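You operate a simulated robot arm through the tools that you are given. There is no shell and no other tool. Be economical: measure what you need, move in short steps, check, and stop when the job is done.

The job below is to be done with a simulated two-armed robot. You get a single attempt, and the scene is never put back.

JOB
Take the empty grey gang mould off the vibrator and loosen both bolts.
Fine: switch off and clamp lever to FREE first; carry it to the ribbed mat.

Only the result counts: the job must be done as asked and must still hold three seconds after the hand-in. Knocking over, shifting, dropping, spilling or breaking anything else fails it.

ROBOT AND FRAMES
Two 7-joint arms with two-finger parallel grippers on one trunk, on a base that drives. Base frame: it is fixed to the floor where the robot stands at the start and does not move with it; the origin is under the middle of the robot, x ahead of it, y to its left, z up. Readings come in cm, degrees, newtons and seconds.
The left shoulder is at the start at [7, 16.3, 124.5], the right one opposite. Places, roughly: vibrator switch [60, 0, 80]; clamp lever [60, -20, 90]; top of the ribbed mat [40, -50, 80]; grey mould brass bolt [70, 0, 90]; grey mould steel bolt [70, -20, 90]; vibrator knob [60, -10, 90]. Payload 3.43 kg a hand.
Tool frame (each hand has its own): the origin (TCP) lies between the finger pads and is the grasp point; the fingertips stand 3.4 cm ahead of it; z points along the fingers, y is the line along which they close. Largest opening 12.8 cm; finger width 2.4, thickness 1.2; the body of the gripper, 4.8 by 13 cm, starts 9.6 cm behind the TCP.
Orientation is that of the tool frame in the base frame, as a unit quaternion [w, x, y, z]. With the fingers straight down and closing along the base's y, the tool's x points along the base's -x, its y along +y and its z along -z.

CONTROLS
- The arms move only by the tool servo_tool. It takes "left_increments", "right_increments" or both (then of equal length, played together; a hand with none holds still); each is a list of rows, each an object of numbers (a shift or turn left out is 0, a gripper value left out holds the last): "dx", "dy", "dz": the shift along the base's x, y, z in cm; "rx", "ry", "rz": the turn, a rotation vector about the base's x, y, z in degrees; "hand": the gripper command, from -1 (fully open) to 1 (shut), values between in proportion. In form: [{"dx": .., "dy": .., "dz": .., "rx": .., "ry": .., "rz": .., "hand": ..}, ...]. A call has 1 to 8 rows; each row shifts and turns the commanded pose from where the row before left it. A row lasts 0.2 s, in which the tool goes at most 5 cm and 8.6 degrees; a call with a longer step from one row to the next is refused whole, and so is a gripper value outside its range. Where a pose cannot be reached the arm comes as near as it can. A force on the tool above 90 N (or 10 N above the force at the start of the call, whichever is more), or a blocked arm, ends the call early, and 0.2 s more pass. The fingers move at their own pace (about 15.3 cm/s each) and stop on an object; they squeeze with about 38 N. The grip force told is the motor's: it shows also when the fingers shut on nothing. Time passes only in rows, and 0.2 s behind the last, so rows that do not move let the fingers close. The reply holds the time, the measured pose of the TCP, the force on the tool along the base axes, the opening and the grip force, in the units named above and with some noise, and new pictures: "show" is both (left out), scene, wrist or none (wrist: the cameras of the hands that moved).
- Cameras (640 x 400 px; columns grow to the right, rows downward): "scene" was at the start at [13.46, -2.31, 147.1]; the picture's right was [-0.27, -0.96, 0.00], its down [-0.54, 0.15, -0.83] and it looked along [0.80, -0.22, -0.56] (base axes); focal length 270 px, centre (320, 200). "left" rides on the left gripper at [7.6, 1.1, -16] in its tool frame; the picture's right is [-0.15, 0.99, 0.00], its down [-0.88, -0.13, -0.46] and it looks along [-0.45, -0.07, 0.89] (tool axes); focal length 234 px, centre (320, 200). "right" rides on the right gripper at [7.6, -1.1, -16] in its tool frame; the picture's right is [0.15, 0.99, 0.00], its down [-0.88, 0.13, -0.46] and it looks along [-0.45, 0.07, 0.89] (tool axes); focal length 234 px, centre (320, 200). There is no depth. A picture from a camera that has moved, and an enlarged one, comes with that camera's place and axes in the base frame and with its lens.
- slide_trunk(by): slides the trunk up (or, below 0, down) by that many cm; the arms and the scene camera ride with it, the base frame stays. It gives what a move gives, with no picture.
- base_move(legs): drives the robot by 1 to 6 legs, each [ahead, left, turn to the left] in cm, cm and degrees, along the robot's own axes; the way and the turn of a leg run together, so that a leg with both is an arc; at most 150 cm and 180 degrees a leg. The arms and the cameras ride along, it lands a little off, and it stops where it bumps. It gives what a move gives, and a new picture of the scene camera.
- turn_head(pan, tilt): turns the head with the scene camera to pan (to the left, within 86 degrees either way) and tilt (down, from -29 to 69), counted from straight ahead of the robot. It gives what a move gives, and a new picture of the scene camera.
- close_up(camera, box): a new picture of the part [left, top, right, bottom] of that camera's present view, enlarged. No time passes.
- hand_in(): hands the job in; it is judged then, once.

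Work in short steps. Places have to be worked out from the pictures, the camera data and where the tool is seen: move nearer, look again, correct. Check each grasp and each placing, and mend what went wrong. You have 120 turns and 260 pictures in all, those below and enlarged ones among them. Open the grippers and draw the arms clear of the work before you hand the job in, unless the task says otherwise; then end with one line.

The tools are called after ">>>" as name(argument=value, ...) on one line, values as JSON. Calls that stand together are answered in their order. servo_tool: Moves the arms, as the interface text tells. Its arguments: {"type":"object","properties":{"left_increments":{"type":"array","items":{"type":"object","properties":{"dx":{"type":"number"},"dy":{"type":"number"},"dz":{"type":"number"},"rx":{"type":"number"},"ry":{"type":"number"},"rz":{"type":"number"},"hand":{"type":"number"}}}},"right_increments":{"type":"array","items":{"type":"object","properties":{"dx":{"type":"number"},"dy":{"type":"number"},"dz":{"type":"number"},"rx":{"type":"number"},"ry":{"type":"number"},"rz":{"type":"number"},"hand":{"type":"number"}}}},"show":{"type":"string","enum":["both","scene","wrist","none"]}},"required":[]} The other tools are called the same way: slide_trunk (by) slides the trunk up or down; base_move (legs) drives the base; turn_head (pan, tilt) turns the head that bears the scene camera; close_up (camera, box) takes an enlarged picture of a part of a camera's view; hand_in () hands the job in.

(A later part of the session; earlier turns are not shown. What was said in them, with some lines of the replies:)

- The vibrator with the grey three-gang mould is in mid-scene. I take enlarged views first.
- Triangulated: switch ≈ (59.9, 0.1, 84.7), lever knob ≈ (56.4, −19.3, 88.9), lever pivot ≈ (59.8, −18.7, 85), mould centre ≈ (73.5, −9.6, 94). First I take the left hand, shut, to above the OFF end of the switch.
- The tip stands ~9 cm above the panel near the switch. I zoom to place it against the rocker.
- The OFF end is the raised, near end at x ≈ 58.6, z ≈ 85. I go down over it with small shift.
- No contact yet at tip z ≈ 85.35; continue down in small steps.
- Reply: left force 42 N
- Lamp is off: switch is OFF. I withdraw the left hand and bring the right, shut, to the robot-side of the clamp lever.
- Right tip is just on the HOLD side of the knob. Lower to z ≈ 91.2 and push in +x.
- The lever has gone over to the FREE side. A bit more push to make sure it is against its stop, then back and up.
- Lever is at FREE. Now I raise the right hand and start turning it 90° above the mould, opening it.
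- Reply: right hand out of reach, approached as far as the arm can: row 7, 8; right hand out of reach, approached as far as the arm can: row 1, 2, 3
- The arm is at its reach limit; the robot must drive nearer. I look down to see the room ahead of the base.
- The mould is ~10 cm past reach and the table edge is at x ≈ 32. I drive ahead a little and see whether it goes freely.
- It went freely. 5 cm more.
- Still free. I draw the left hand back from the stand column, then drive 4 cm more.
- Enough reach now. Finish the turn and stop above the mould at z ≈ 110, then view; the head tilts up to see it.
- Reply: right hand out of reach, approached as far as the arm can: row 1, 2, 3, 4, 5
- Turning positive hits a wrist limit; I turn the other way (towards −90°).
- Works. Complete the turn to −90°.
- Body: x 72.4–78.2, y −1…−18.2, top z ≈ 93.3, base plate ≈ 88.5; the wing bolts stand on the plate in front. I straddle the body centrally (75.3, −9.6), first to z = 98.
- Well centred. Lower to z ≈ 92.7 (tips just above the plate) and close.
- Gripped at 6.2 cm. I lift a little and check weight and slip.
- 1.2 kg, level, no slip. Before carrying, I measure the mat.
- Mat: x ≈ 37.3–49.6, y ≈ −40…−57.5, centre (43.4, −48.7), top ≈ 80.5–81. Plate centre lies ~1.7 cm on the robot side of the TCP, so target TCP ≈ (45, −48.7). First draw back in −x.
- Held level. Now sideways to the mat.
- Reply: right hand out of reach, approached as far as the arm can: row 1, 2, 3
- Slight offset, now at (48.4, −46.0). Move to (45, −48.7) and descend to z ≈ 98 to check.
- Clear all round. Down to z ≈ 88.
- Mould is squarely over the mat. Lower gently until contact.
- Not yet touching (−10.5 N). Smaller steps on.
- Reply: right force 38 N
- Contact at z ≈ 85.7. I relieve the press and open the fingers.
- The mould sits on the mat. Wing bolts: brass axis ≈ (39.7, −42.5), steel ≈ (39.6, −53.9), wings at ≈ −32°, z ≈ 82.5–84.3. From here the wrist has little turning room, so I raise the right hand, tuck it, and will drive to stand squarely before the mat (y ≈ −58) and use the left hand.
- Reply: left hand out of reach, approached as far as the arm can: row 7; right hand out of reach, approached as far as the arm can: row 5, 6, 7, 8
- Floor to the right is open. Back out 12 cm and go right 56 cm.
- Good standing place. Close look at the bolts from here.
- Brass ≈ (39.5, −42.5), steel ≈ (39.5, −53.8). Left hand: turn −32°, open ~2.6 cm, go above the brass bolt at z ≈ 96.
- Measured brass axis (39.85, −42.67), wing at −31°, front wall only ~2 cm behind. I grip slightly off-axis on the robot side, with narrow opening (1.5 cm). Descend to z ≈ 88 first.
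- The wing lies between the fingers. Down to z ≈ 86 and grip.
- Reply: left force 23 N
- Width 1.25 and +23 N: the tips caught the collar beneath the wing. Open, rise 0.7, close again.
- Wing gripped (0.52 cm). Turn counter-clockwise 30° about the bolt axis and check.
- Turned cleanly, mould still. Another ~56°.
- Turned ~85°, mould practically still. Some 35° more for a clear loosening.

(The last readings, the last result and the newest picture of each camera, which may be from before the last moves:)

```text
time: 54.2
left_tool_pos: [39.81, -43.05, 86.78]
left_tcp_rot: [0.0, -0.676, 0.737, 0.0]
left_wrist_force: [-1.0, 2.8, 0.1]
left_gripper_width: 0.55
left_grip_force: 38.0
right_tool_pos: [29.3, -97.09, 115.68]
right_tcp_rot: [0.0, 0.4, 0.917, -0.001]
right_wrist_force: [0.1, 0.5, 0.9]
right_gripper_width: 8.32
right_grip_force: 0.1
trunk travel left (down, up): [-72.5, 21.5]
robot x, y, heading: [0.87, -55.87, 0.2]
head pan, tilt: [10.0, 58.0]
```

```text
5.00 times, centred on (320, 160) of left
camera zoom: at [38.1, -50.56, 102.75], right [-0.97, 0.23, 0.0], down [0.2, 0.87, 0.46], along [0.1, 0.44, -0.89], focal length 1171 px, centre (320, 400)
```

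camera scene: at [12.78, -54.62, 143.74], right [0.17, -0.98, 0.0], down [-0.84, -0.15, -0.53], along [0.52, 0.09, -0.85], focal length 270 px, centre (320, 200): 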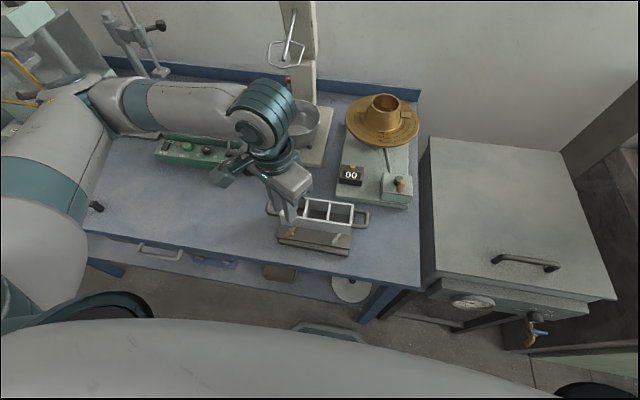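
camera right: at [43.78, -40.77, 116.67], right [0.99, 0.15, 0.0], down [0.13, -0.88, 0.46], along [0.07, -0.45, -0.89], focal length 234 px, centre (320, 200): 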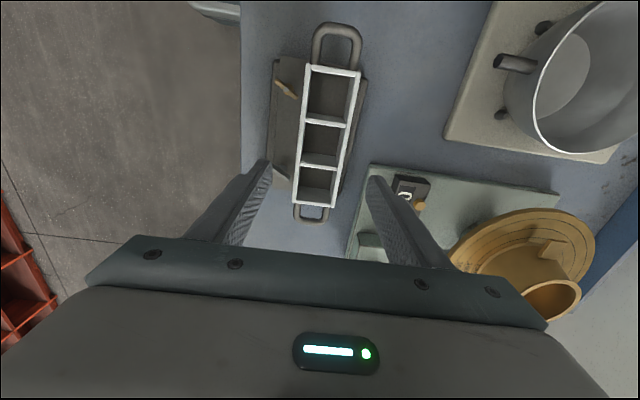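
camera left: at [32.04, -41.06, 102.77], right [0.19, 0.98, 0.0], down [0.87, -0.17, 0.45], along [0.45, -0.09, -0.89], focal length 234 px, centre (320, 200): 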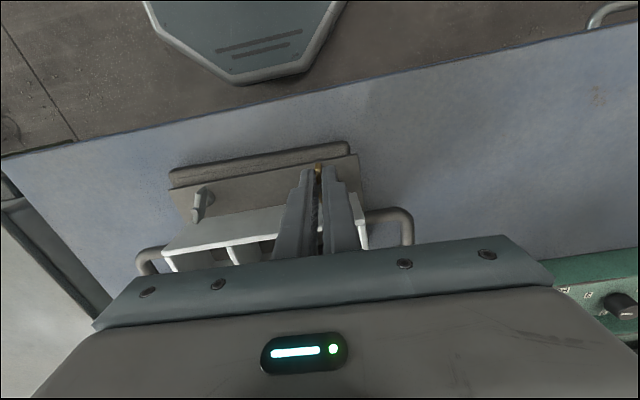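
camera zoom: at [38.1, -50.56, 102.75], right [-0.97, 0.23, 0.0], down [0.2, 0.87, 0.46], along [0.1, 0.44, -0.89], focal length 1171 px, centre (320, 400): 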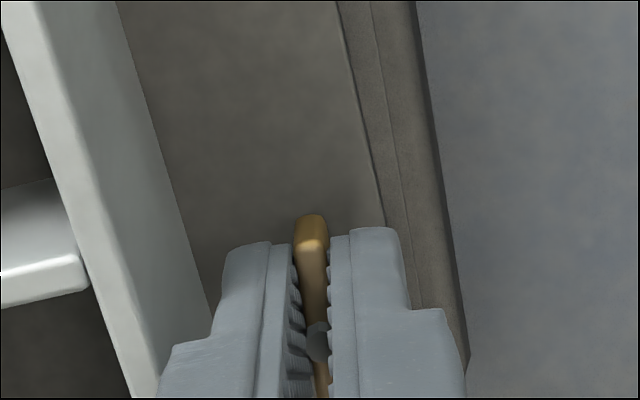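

117° done, no slip. Open slightly (1.0 cm) and rise, then swing back toward the steel bolt.

>>> servo_tool(left_increments=[{"hand": 0.84}, {}, {"dz": 2}, {"dz": 4}, {"dz": 4}], show="none")

>>> servo_tool(left_increments=[{"rz": -8.5, "dy": -1.3}, {"rz": -8.5, "dy": -1.3}, {"rz": -8.5, "dy": -1.3}, {"rz": -8.5, "dy": -1.3}, {"rz": -8.5, "dy": -1.3}, {"rz": -8.5, "dy": -1.3}, {"rz": -8.5, "dy": -1.3}, {"rz": -8.5, "dy": -1.2}], show="none")

>>> servo_tool(left_increments=[{"rz": -8.5}, {"rz": -8.5}, {"rz": -8.5}, {"rz": -8.5}, {"rz": -8.5}, {"rz": -6.5}], show="wrist")

>>> close_up(camera="left", box=[240, 100, 400, 200])

>>> close_up(camera="scene", box=[256, 185, 384, 265])

```text
time: 55.4
left_tool_pos: [43.48, -40.61, 94.2]
left_tcp_rot: [-0.002, -0.675, 0.738, -0.001]
left_wrist_force: [-0.2, 0.8, -0.1]
left_gripper_width: 1.03
left_grip_force: 0.1
left hand out of reach, approached as far as the arm can: row 3, 4, 5
right_tool_pos: [29.45, -97.18, 115.62]
right_tcp_rot: [-0.001, 0.4, 0.916, 0.0]
right_wrist_force: [-0.3, 0.2, 0.3]
right_gripper_width: 8.32
right_grip_force: 0.1
trunk travel left (down, up): [-72.5, 21.5]
robot x, y, heading: [1.09, -56.1, 0.4]
head pan, tilt: [10.0, 58.0]
```

```text
time: 57.2
left_tool_pos: [43.28, -50.95, 94.17]
left_tcp_rot: [0.0, -0.146, 0.989, 0.0]
left_wrist_force: [-0.8, 0.2, 0.2]
left_gripper_width: 1.02
left_grip_force: 0.0
right_tool_pos: [29.24, -97.22, 115.58]
right_tcp_rot: [0.0, 0.4, 0.916, 0.0]
right_wrist_force: [0.4, -0.7, -0.5]
right_gripper_width: 8.34
right_grip_force: 0.2
trunk travel left (down, up): [-72.5, 21.5]
robot x, y, heading: [1.04, -56.02, -0.0]
head pan, tilt: [10.0, 58.0]
```

```text
time: 58.6
left_tool_pos: [43.42, -50.94, 94.03]
left_tcp_rot: [0.0, 0.275, 0.961, 0.0]
left_wrist_force: [0.2, -0.2, -0.6]
left_gripper_width: 1.04
left_grip_force: 0.0
right_tool_pos: [29.38, -97.25, 115.67]
right_tcp_rot: [0.0, 0.401, 0.916, 0.0]
right_wrist_force: [0.4, 0.4, 0.4]
right_gripper_width: 8.34
right_grip_force: 0.0
trunk travel left (down, up): [-72.5, 21.5]
robot x, y, heading: [1.02, -55.67, 0.0]
head pan, tilt: [10.0, 58.0]
camera left: at [37.72, -45.96, 110.03], right [0.65, 0.76, 0.0], down [0.68, -0.58, 0.46], along [0.35, -0.3, -0.89], focal length 234 px, centre (320, 200)
```

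left: 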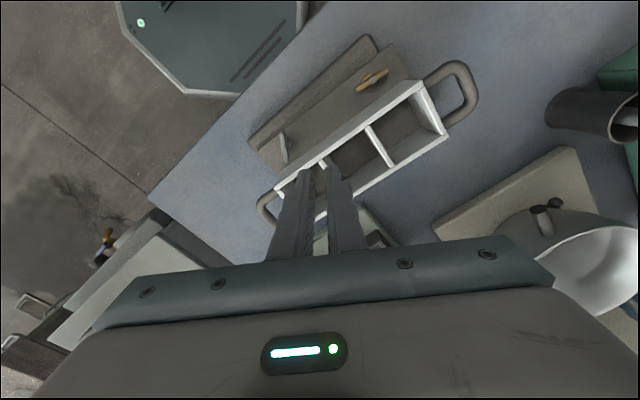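

```text
4.00 times, centred on (320, 150) of left
camera zoom: at [37.72, -45.96, 110.03], right [0.65, 0.76, 0.0], down [0.68, -0.58, 0.46], along [0.35, -0.3, -0.89], focal length 937 px, centre (320, 400)
```

zoom: 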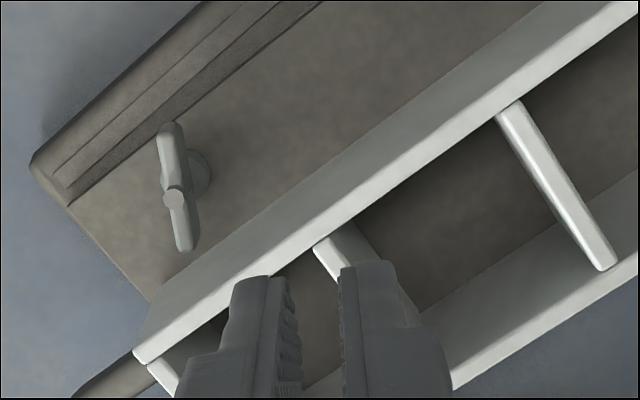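

```text
5.00 times, centred on (320, 225) of scene
camera zoom: at [12.69, -54.58, 143.74], right [0.17, -0.98, 0.0], down [-0.84, -0.15, -0.53], along [0.52, 0.09, -0.85], focal length 1352 px, centre (320, 75)
```

zoom: 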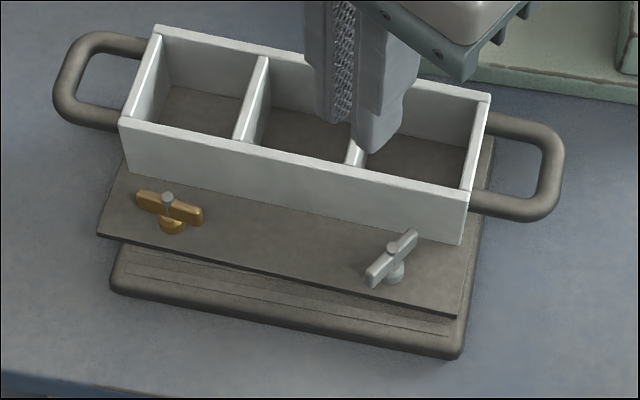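

The last rise hit the wrist limit and dragged the mould slightly (~0.7 cm, ~4°), still on the mat; brass bolt is turned ~117°. For the steel bolt I'll avoid that: raise, and drive 14 cm right so the wrist has more room.

>>> servo_tool(left_increments=[{"dz": 4, "rz": -3.5}, {"dz": 4}, {"dz": 2}], show="none")

>>> base_move(legs=[[0, -14, 0]])

```text
time: 59.4
left_tool_pos: [43.54, -50.97, 103.91]
left_tcp_rot: [0.001, 0.304, 0.953, -0.001]
left_wrist_force: [0.0, 0.1, -0.1]
left_gripper_width: 1.01
left_grip_force: 0.2
right_tool_pos: [29.29, -97.2, 115.71]
right_tcp_rot: [0.0, 0.4, 0.916, -0.001]
right_wrist_force: [0.7, -0.5, 0.8]
right_gripper_width: 8.35
right_grip_force: 0.1
trunk travel left (down, up): [-72.5, 21.5]
robot x, y, heading: [0.9, -55.97, 0.1]
head pan, tilt: [10.0, 58.0]
```

```text
time: 60.7
left_tool_pos: [43.47, -64.7, 103.91]
left_tcp_rot: [-0.001, 0.303, 0.953, -0.001]
left_wrist_force: [0.7, -0.2, -0.3]
left_gripper_width: 1.01
left_grip_force: 0.1
right_tool_pos: [29.44, -110.96, 115.74]
right_tcp_rot: [0.0, 0.4, 0.916, -0.001]
right_wrist_force: [0.4, 0.6, -1.2]
right_gripper_width: 8.33
right_grip_force: 0.0
trunk travel left (down, up): [-72.5, 21.5]
robot x, y, heading: [1.01, -69.6, 0.1]
head pan, tilt: [10.0, 58.0]
camera scene: at [12.71, -68.3, 143.74], right [0.18, -0.98, 0.0], down [-0.83, -0.15, -0.53], along [0.52, 0.09, -0.85], focal length 270 px, centre (320, 200)
```

scene: 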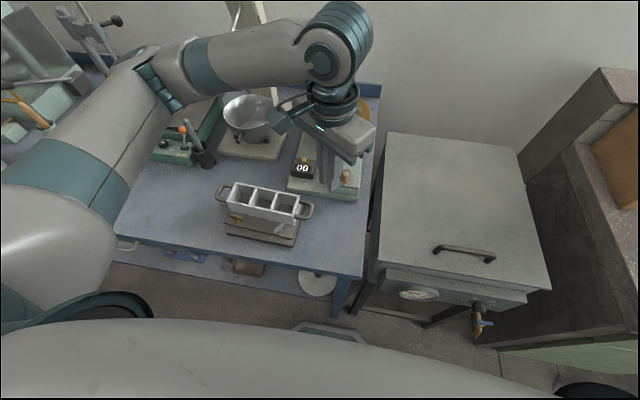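

Now to above the steel bolt (39.8, −53.1), z ≈ 95, opening 1.5 cm.

>>> servo_tool(left_increments=[{"dx": -1.2, "dy": 3.9, "hand": 0.766}, {"dx": -1.2, "dy": 3.9}, {"dx": -1.3, "dy": 3.8}, {"dz": -4.5}, {"dz": -4.5}, {}], show="none")

>>> close_up(camera="left", box=[240, 100, 400, 200])

```text
time: 62.1
left_tool_pos: [39.68, -52.97, 95.35]
left_tcp_rot: [0.0, 0.302, 0.953, 0.0]
left_wrist_force: [-0.4, 0.1, 0.4]
left_gripper_width: 1.5
left_grip_force: 0.0
right_tool_pos: [29.34, -110.96, 115.62]
right_tcp_rot: [0.0, 0.399, 0.917, 0.0]
right_wrist_force: [-0.4, 0.5, -0.4]
right_gripper_width: 8.31
right_grip_force: 0.1
trunk travel left (down, up): [-72.5, 21.5]
robot x, y, heading: [0.89, -69.62, 0.3]
head pan, tilt: [10.0, 58.0]
```

```text
4.00 times, centred on (320, 150) of left
camera zoom: at [34.2, -47.57, 111.25], right [0.69, 0.72, 0.0], down [0.64, -0.61, 0.46], along [0.33, -0.31, -0.89], focal length 937 px, centre (320, 400)
```

zoom: 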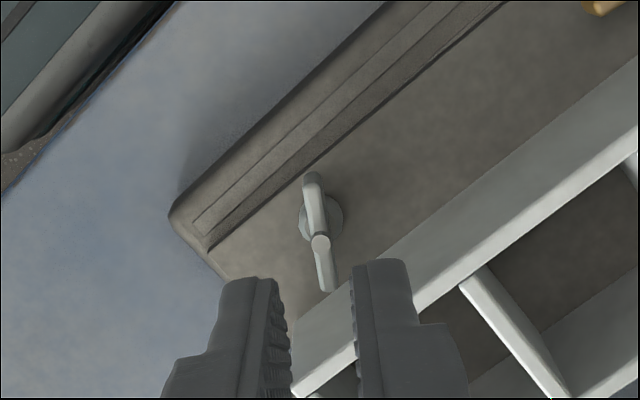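

Aligned as it was for the brass one. Descend to z ≈ 86.8 and grip.

>>> servo_tool(left_increments=[{"dz": -4, "dx": 0.05, "dy": 0.08}, {"dz": -3.3}, {"dz": -1.2}, {}, {"hand": 1}, {}, {}], show="none")

>>> close_up(camera="left", box=[256, 120, 384, 200])

```text
time: 63.7
left_tool_pos: [39.83, -53.03, 86.62]
left_tcp_rot: [0.001, 0.303, 0.953, 0.0]
left_wrist_force: [-4.1, -7.7, 8.4]
left_gripper_width: 0.52
left_grip_force: 38.2
right_tool_pos: [29.38, -111.11, 115.61]
right_tcp_rot: [0.001, 0.4, 0.917, 0.001]
right_wrist_force: [0.6, 0.8, 0.0]
right_gripper_width: 8.32
right_grip_force: 0.0
trunk travel left (down, up): [-72.5, 21.5]
robot x, y, heading: [1.08, -69.36, 0.2]
head pan, tilt: [10.0, 58.0]
```

```text
5.00 times, centred on (320, 160) of left
camera zoom: at [34.39, -47.76, 102.61], right [0.69, 0.72, 0.0], down [0.64, -0.61, 0.46], along [0.33, -0.32, -0.89], focal length 1171 px, centre (320, 400)
```

zoom: 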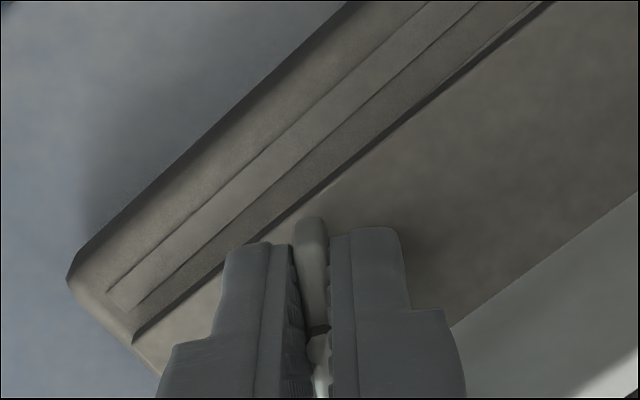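

Gripped (0.52). Turn counter-clockwise about its axis, first 45°.

>>> servo_tool(left_increments=[{"rz": 5, "dx": -0.02, "dy": -0.04, "dz": 0.1}, {"rz": 8, "dx": -0.03, "dy": -0.06}, {"rz": 8, "dx": -0.02, "dy": -0.07}, {"rz": 8, "dx": -0.01, "dy": -0.07}, {"rz": 8, "dy": -0.07}, {"rz": 8, "dx": 0.01, "dy": -0.07}], show="none")

>>> close_up(camera="left", box=[256, 120, 384, 200])

>>> close_up(camera="scene", box=[200, 170, 328, 250])

```text
time: 65.1
left_tool_pos: [39.7, -53.27, 86.7]
left_tcp_rot: [0.002, -0.087, 0.996, 0.001]
left_wrist_force: [2.2, 11.2, 32.6]
left_gripper_width: 0.5
left_grip_force: 38.1
right_tool_pos: [29.39, -110.88, 115.71]
right_tcp_rot: [0.001, 0.4, 0.917, 0.0]
right_wrist_force: [0.5, 0.2, -0.1]
right_gripper_width: 8.32
right_grip_force: 0.0
trunk travel left (down, up): [-72.5, 21.5]
robot x, y, heading: [0.55, -69.83, 0.3]
head pan, tilt: [10.0, 58.0]
```

```text
5.00 times, centred on (320, 160) of left
camera zoom: at [32.16, -53.56, 102.56], right [-0.03, 1.0, 0.0], down [0.89, 0.02, 0.46], along [0.46, 0.01, -0.89], focal length 1171 px, centre (320, 400)
```

zoom: 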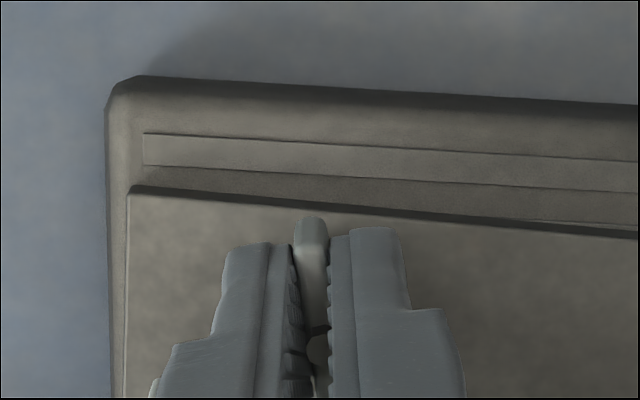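

```text
5.00 times, centred on (264, 210) of scene
camera zoom: at [12.51, -68.36, 143.78], right [0.18, -0.98, 0.0], down [-0.83, -0.15, -0.53], along [0.52, 0.09, -0.85], focal length 1352 px, centre (600, 150)
```

zoom: 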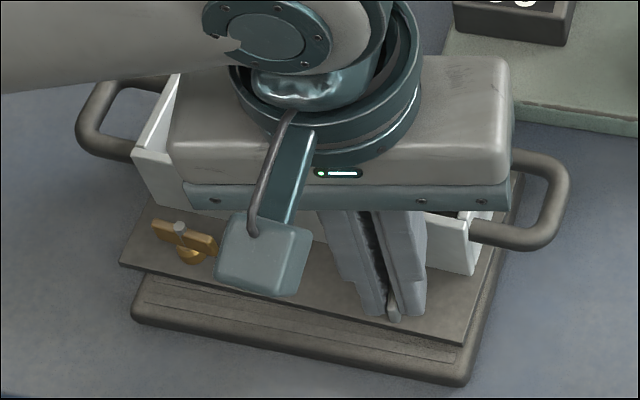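

Rotating well, but some force (32 N up). I ease up 0.2 and continue.

>>> servo_tool(left_increments=[{"dz": 0.2, "dy": 0.08}, {"rz": 8, "dx": 0.02, "dy": -0.05}, {"rz": 8, "dx": 0.03, "dy": -0.05}, {"rz": 8, "dx": 0.03, "dy": -0.05}], show="none")

>>> close_up(camera="left", box=[256, 120, 384, 200])

```text
time: 66.1
left_tool_pos: [39.79, -53.48, 86.75]
left_tcp_rot: [-0.001, -0.291, 0.957, 0.0]
left_wrist_force: [4.3, 4.0, 8.8]
left_gripper_width: 0.53
left_grip_force: 38.0
right_tool_pos: [29.49, -110.9, 115.62]
right_tcp_rot: [-0.001, 0.399, 0.917, -0.001]
right_wrist_force: [0.6, 0.3, -0.1]
right_gripper_width: 8.33
right_grip_force: 0.1
trunk travel left (down, up): [-72.5, 21.5]
robot x, y, heading: [0.65, -69.65, 0.0]
head pan, tilt: [10.0, 58.0]
```

```text
5.00 times, centred on (320, 160) of left
camera zoom: at [33.03, -56.79, 102.61], right [-0.43, 0.9, 0.0], down [0.8, 0.38, 0.46], along [0.41, 0.2, -0.89], focal length 1171 px, centre (320, 400)
```

zoom: 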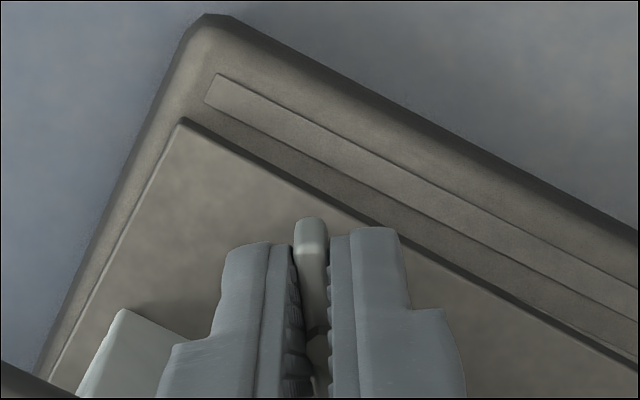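

Forces are low again; 69° so far. Another 44° (to ψ ≈ 78°).

>>> servo_tool(left_increments=[{"rz": 8, "dx": 0.04, "dy": -0.05}, {"rz": 8, "dx": 0.05, "dy": -0.05}, {"rz": 8, "dx": 0.05, "dy": -0.04}, {"rz": 8, "dx": 0.06, "dy": -0.03}, {"rz": 8, "dx": 0.06, "dy": -0.03}, {"rz": 4}], show="none")

>>> close_up(camera="left", box=[256, 120, 384, 200])

>>> close_up(camera="scene", box=[200, 170, 328, 250])

```text
time: 67.5
left_tool_pos: [40.05, -53.72, 86.69]
left_tcp_rot: [0.0, -0.629, 0.778, 0.0]
left_wrist_force: [-3.6, 6.4, 7.1]
left_gripper_width: 0.52
left_grip_force: 38.2
right_tool_pos: [29.26, -110.91, 115.72]
right_tcp_rot: [0.001, 0.4, 0.917, 0.0]
right_wrist_force: [-0.4, 0.4, -0.3]
right_gripper_width: 8.31
right_grip_force: 0.1
trunk travel left (down, up): [-72.5, 21.5]
robot x, y, heading: [0.96, -69.51, 0.3]
head pan, tilt: [10.0, 58.0]
```

```text
5.00 times, centred on (320, 160) of left
camera zoom: at [37.49, -60.86, 102.61], right [-0.94, 0.35, 0.0], down [0.31, 0.83, 0.46], along [0.16, 0.43, -0.89], focal length 1171 px, centre (320, 400)
```

zoom: 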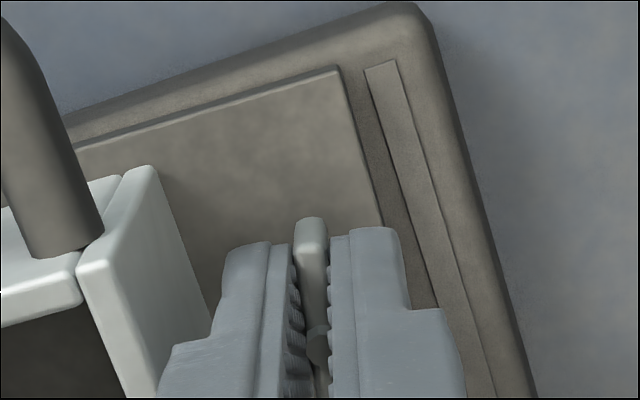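

```text
5.00 times, centred on (264, 210) of scene
camera zoom: at [12.6, -68.36, 143.75], right [0.18, -0.98, 0.0], down [-0.83, -0.15, -0.53], along [0.52, 0.09, -0.85], focal length 1352 px, centre (600, 150)
```

zoom: 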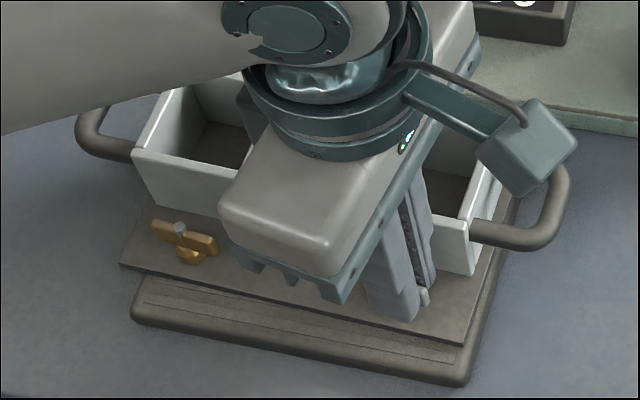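

113° turned. Open slightly and rise in small steps, watching that the hand goes straight up.

>>> servo_tool(left_increments=[{"hand": 0.84}, {}, {"dz": 0.6}], show="none")

>>> servo_tool(left_increments=[{"dz": 0.8}], show="none")

```text
time: 68.3
left_tool_pos: [40.11, -53.78, 87.27]
left_tcp_rot: [0.0, -0.627, 0.779, 0.001]
left_wrist_force: [-0.1, -0.3, 0.7]
left_gripper_width: 1.01
left_grip_force: 0.0
right_tool_pos: [29.45, -110.96, 115.61]
right_tcp_rot: [0.0, 0.399, 0.917, -0.001]
right_wrist_force: [0.3, 0.9, -0.1]
right_gripper_width: 8.32
right_grip_force: 0.1
trunk travel left (down, up): [-72.5, 21.5]
robot x, y, heading: [0.88, -69.73, 0.4]
head pan, tilt: [10.0, 58.0]
```

```text
time: 68.7
left_tool_pos: [40.29, -53.55, 88.09]
left_tcp_rot: [-0.001, -0.627, 0.779, 0.0]
left_wrist_force: [0.3, 0.2, 0.5]
left_gripper_width: 1.04
left_grip_force: 0.2
right_tool_pos: [29.42, -110.92, 115.64]
right_tcp_rot: [-0.001, 0.4, 0.917, -0.001]
right_wrist_force: [0.3, 0.4, 0.6]
right_gripper_width: 8.32
right_grip_force: 0.1
trunk travel left (down, up): [-72.5, 21.5]
robot x, y, heading: [0.94, -69.58, 0.2]
head pan, tilt: [10.0, 58.0]
```

Straight so far, tips are about clear of the wing. Rise further, then turn back.

>>> servo_tool(left_increments=[{"dz": 0.8, "dx": -0.15}], show="none")

>>> servo_tool(left_increments=[{"dz": 1, "rz": -8.5, "dx": -0.3}, {"dz": 2, "rz": -8.5, "dx": -0.3}, {"dz": 3, "rz": -8.5}, {"dz": 4, "rz": -8.5}, {"dz": 4, "rz": -8.5}, {"dz": 3, "rz": -8.5}, {"dy": 3, "rz": -8.5}, {"dy": 3, "rz": -8.5}], show="scene")

>>> close_up(camera="scene", box=[200, 170, 328, 250])

```text
time: 69.1
left_tool_pos: [39.89, -53.63, 89.07]
left_tcp_rot: [0.001, -0.628, 0.778, 0.0]
left_wrist_force: [0.4, -0.7, -0.5]
left_gripper_width: 1.01
left_grip_force: 0.1
right_tool_pos: [29.47, -111.15, 115.77]
right_tcp_rot: [0.0, 0.4, 0.916, -0.001]
right_wrist_force: [0.8, 0.0, 0.6]
right_gripper_width: 8.3
right_grip_force: 0.1
trunk travel left (down, up): [-72.5, 21.5]
robot x, y, heading: [0.55, -69.63, 0.0]
head pan, tilt: [10.0, 58.0]
```

```text
time: 70.9
left_tool_pos: [39.31, -47.57, 105.96]
left_tcp_rot: [0.0, -0.084, 0.996, -0.001]
left_wrist_force: [-0.6, -0.1, 0.8]
left_gripper_width: 1.02
left_grip_force: 0.1
right_tool_pos: [29.4, -110.98, 115.85]
right_tcp_rot: [0.0, 0.399, 0.917, 0.0]
right_wrist_force: [-1.4, 0.0, 1.3]
right_gripper_width: 8.33
right_grip_force: 0.1
trunk travel left (down, up): [-72.5, 21.5]
robot x, y, heading: [1.07, -69.73, 0.5]
head pan, tilt: [10.0, 58.0]
camera scene: at [12.62, -68.32, 143.74], right [0.18, -0.98, 0.0], down [-0.83, -0.15, -0.53], along [0.52, 0.09, -0.85], focal length 270 px, centre (320, 200)
```

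scene: 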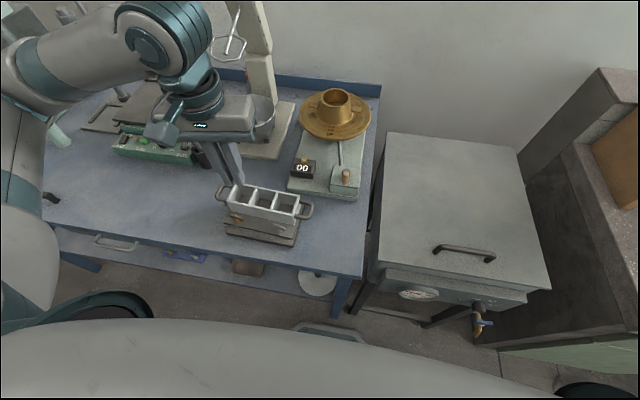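

```text
5.00 times, centred on (264, 210) of scene
camera zoom: at [12.62, -68.32, 143.74], right [0.18, -0.98, 0.0], down [-0.83, -0.15, -0.53], along [0.52, 0.09, -0.85], focal length 1352 px, centre (600, 150)
```

zoom: 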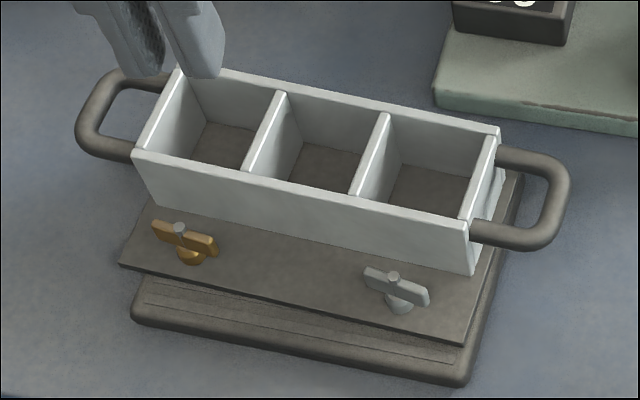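

Both wings stand turned and the mould rests on the mat. I raise the left hand, open, back away and verify the vibrator panel.

>>> servo_tool(left_increments=[{"dz": 4, "hand": -1}, {"dz": 4}, {"dz": 2}], right_increments=[{"hand": -1}, {}, {}], show="none")

>>> base_move(legs=[[-25, 0, 0]])

>>> turn_head(pan=25, tilt=40)

```text
time: 71.7
left_tool_pos: [39.21, -47.56, 116.02]
left_tcp_rot: [0.001, -0.085, 0.996, 0.0]
left_wrist_force: [0.0, 0.3, -1.3]
left_gripper_width: 12.8
left_grip_force: 0.1
right_tool_pos: [29.44, -111.04, 115.68]
right_tcp_rot: [0.0, 0.399, 0.917, -0.001]
right_wrist_force: [-0.3, -0.3, -0.3]
right_gripper_width: 12.82
right_grip_force: 0.2
trunk travel left (down, up): [-72.5, 21.5]
robot x, y, heading: [1.03, -69.5, 0.2]
head pan, tilt: [10.0, 58.0]
```

```text
time: 73.5
left_tool_pos: [14.44, -47.83, 116.12]
left_tcp_rot: [0.0, -0.085, 0.996, 0.0]
left_wrist_force: [0.0, 0.0, 0.4]
left_gripper_width: 12.82
left_grip_force: 0.0
right_tool_pos: [4.77, -111.16, 115.59]
right_tcp_rot: [0.0, 0.399, 0.917, -0.001]
right_wrist_force: [0.1, 0.3, 0.1]
right_gripper_width: 12.8
right_grip_force: 0.1
trunk travel left (down, up): [-72.5, 21.5]
robot x, y, heading: [-23.97, -69.66, 0.2]
head pan, tilt: [10.0, 58.0]
camera scene: at [-12.03, -68.52, 143.73], right [0.18, -0.98, 0.0], down [-0.83, -0.15, -0.53], along [0.52, 0.09, -0.85], focal length 270 px, centre (320, 200)
```

scene: 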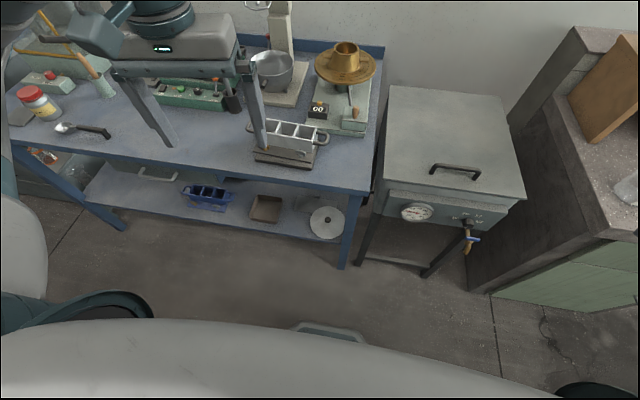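

```text
time: 74.3
left_tool_pos: [14.58, -47.67, 116.04]
left_tcp_rot: [0.0, -0.086, 0.996, 0.0]
left_wrist_force: [0.2, 0.4, 0.1]
left_gripper_width: 12.8
left_grip_force: 0.0
right_tool_pos: [4.7, -111.06, 115.6]
right_tcp_rot: [0.0, 0.399, 0.917, -0.001]
right_wrist_force: [0.4, -0.3, 1.1]
right_gripper_width: 12.8
right_grip_force: 0.0
trunk travel left (down, up): [-72.5, 21.5]
robot x, y, heading: [-23.51, -70.11, 0.3]
head pan, tilt: [25.0, 40.0]
camera scene: at [-11.19, -66.14, 146.17], right [0.43, -0.91, 0.0], down [-0.58, -0.27, -0.77], along [0.69, 0.33, -0.64], focal length 270 px, centre (320, 200)
```

scene: 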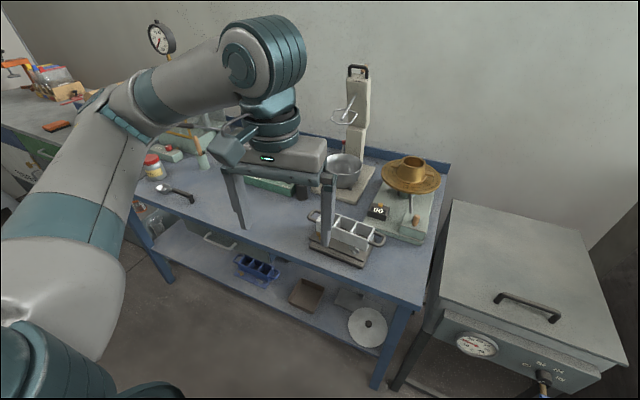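

All standing. Last close looks at the mould and at the vibrator.

>>> close_up(camera="scene", box=[290, 190, 418, 270])

>>> servo_tool(left_increments=[{"dy": 4}, {"dy": 4}, {"dy": 4}, {"dy": 4}, {"dy": 4}], show="scene")

>>> close_up(camera="scene", box=[230, 140, 358, 220])

```text
5.00 times, centred on (354, 230) of scene
camera zoom: at [-11.19, -66.14, 146.17], right [0.43, -0.91, 0.0], down [-0.58, -0.27, -0.77], along [0.69, 0.33, -0.64], focal length 1352 px, centre (150, 50)
```

zoom: 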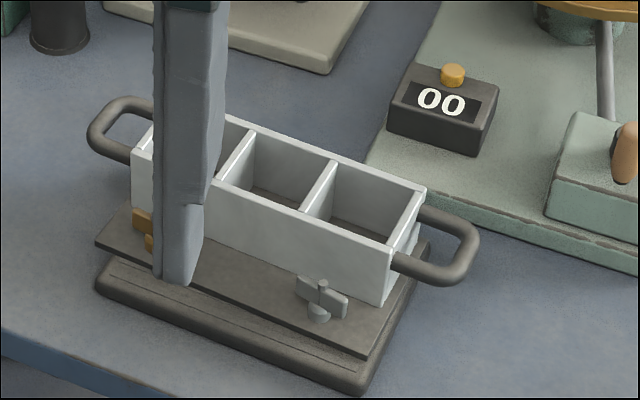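

```text
time: 75.5
left_tool_pos: [14.56, -27.42, 116.04]
left_tcp_rot: [0.0, -0.085, 0.996, 0.0]
left_wrist_force: [0.9, 0.1, 0.8]
left_gripper_width: 12.78
left_grip_force: 0.2
right_tool_pos: [4.55, -111.01, 115.81]
right_tcp_rot: [0.0, 0.4, 0.917, -0.001]
right_wrist_force: [-0.2, 0.3, 0.3]
right_gripper_width: 12.82
right_grip_force: 0.0
trunk travel left (down, up): [-72.5, 21.5]
robot x, y, heading: [-23.75, -70.03, 0.1]
head pan, tilt: [25.0, 40.0]
camera scene: at [-11.32, -65.98, 146.19], right [0.43, -0.9, 0.0], down [-0.58, -0.27, -0.77], along [0.69, 0.33, -0.64], focal length 270 px, centre (320, 200)
```

scene: 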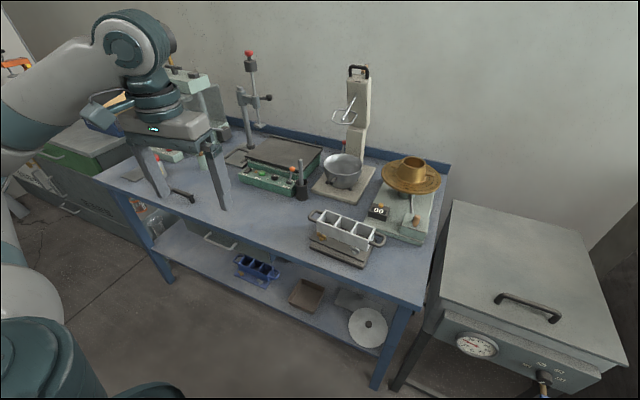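

```text
5.00 times, centred on (294, 180) of scene
camera zoom: at [-11.32, -65.98, 146.19], right [0.43, -0.9, 0.0], down [-0.58, -0.27, -0.77], along [0.69, 0.33, -0.64], focal length 1352 px, centre (450, 300)
```

zoom: 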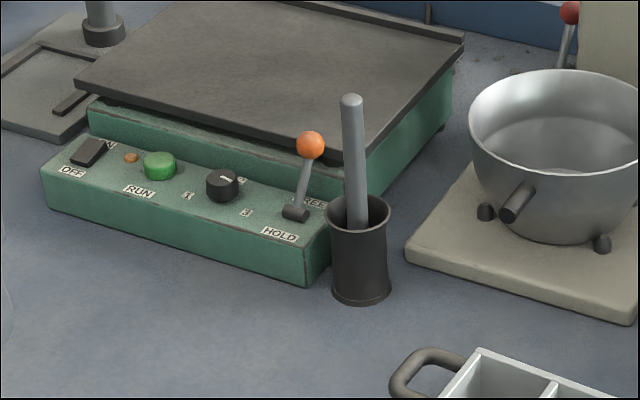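

Switch off (lamp out), lever at FREE, mould on the mat with both wings turned, arms clear. Handing in.

>>> hand_in()

```text
The job is handed in.
```

The grey mould is on the ribbed mat with both bolts turned about 115° counter-clockwise; beforehand I switched the vibrator off and set its clamp lever to FREE. While I was freeing the hand from the brass bolt it dragged the mould about 1 cm and 4° off square, so its plate overhangs one edge of the mat by about 1 cm.
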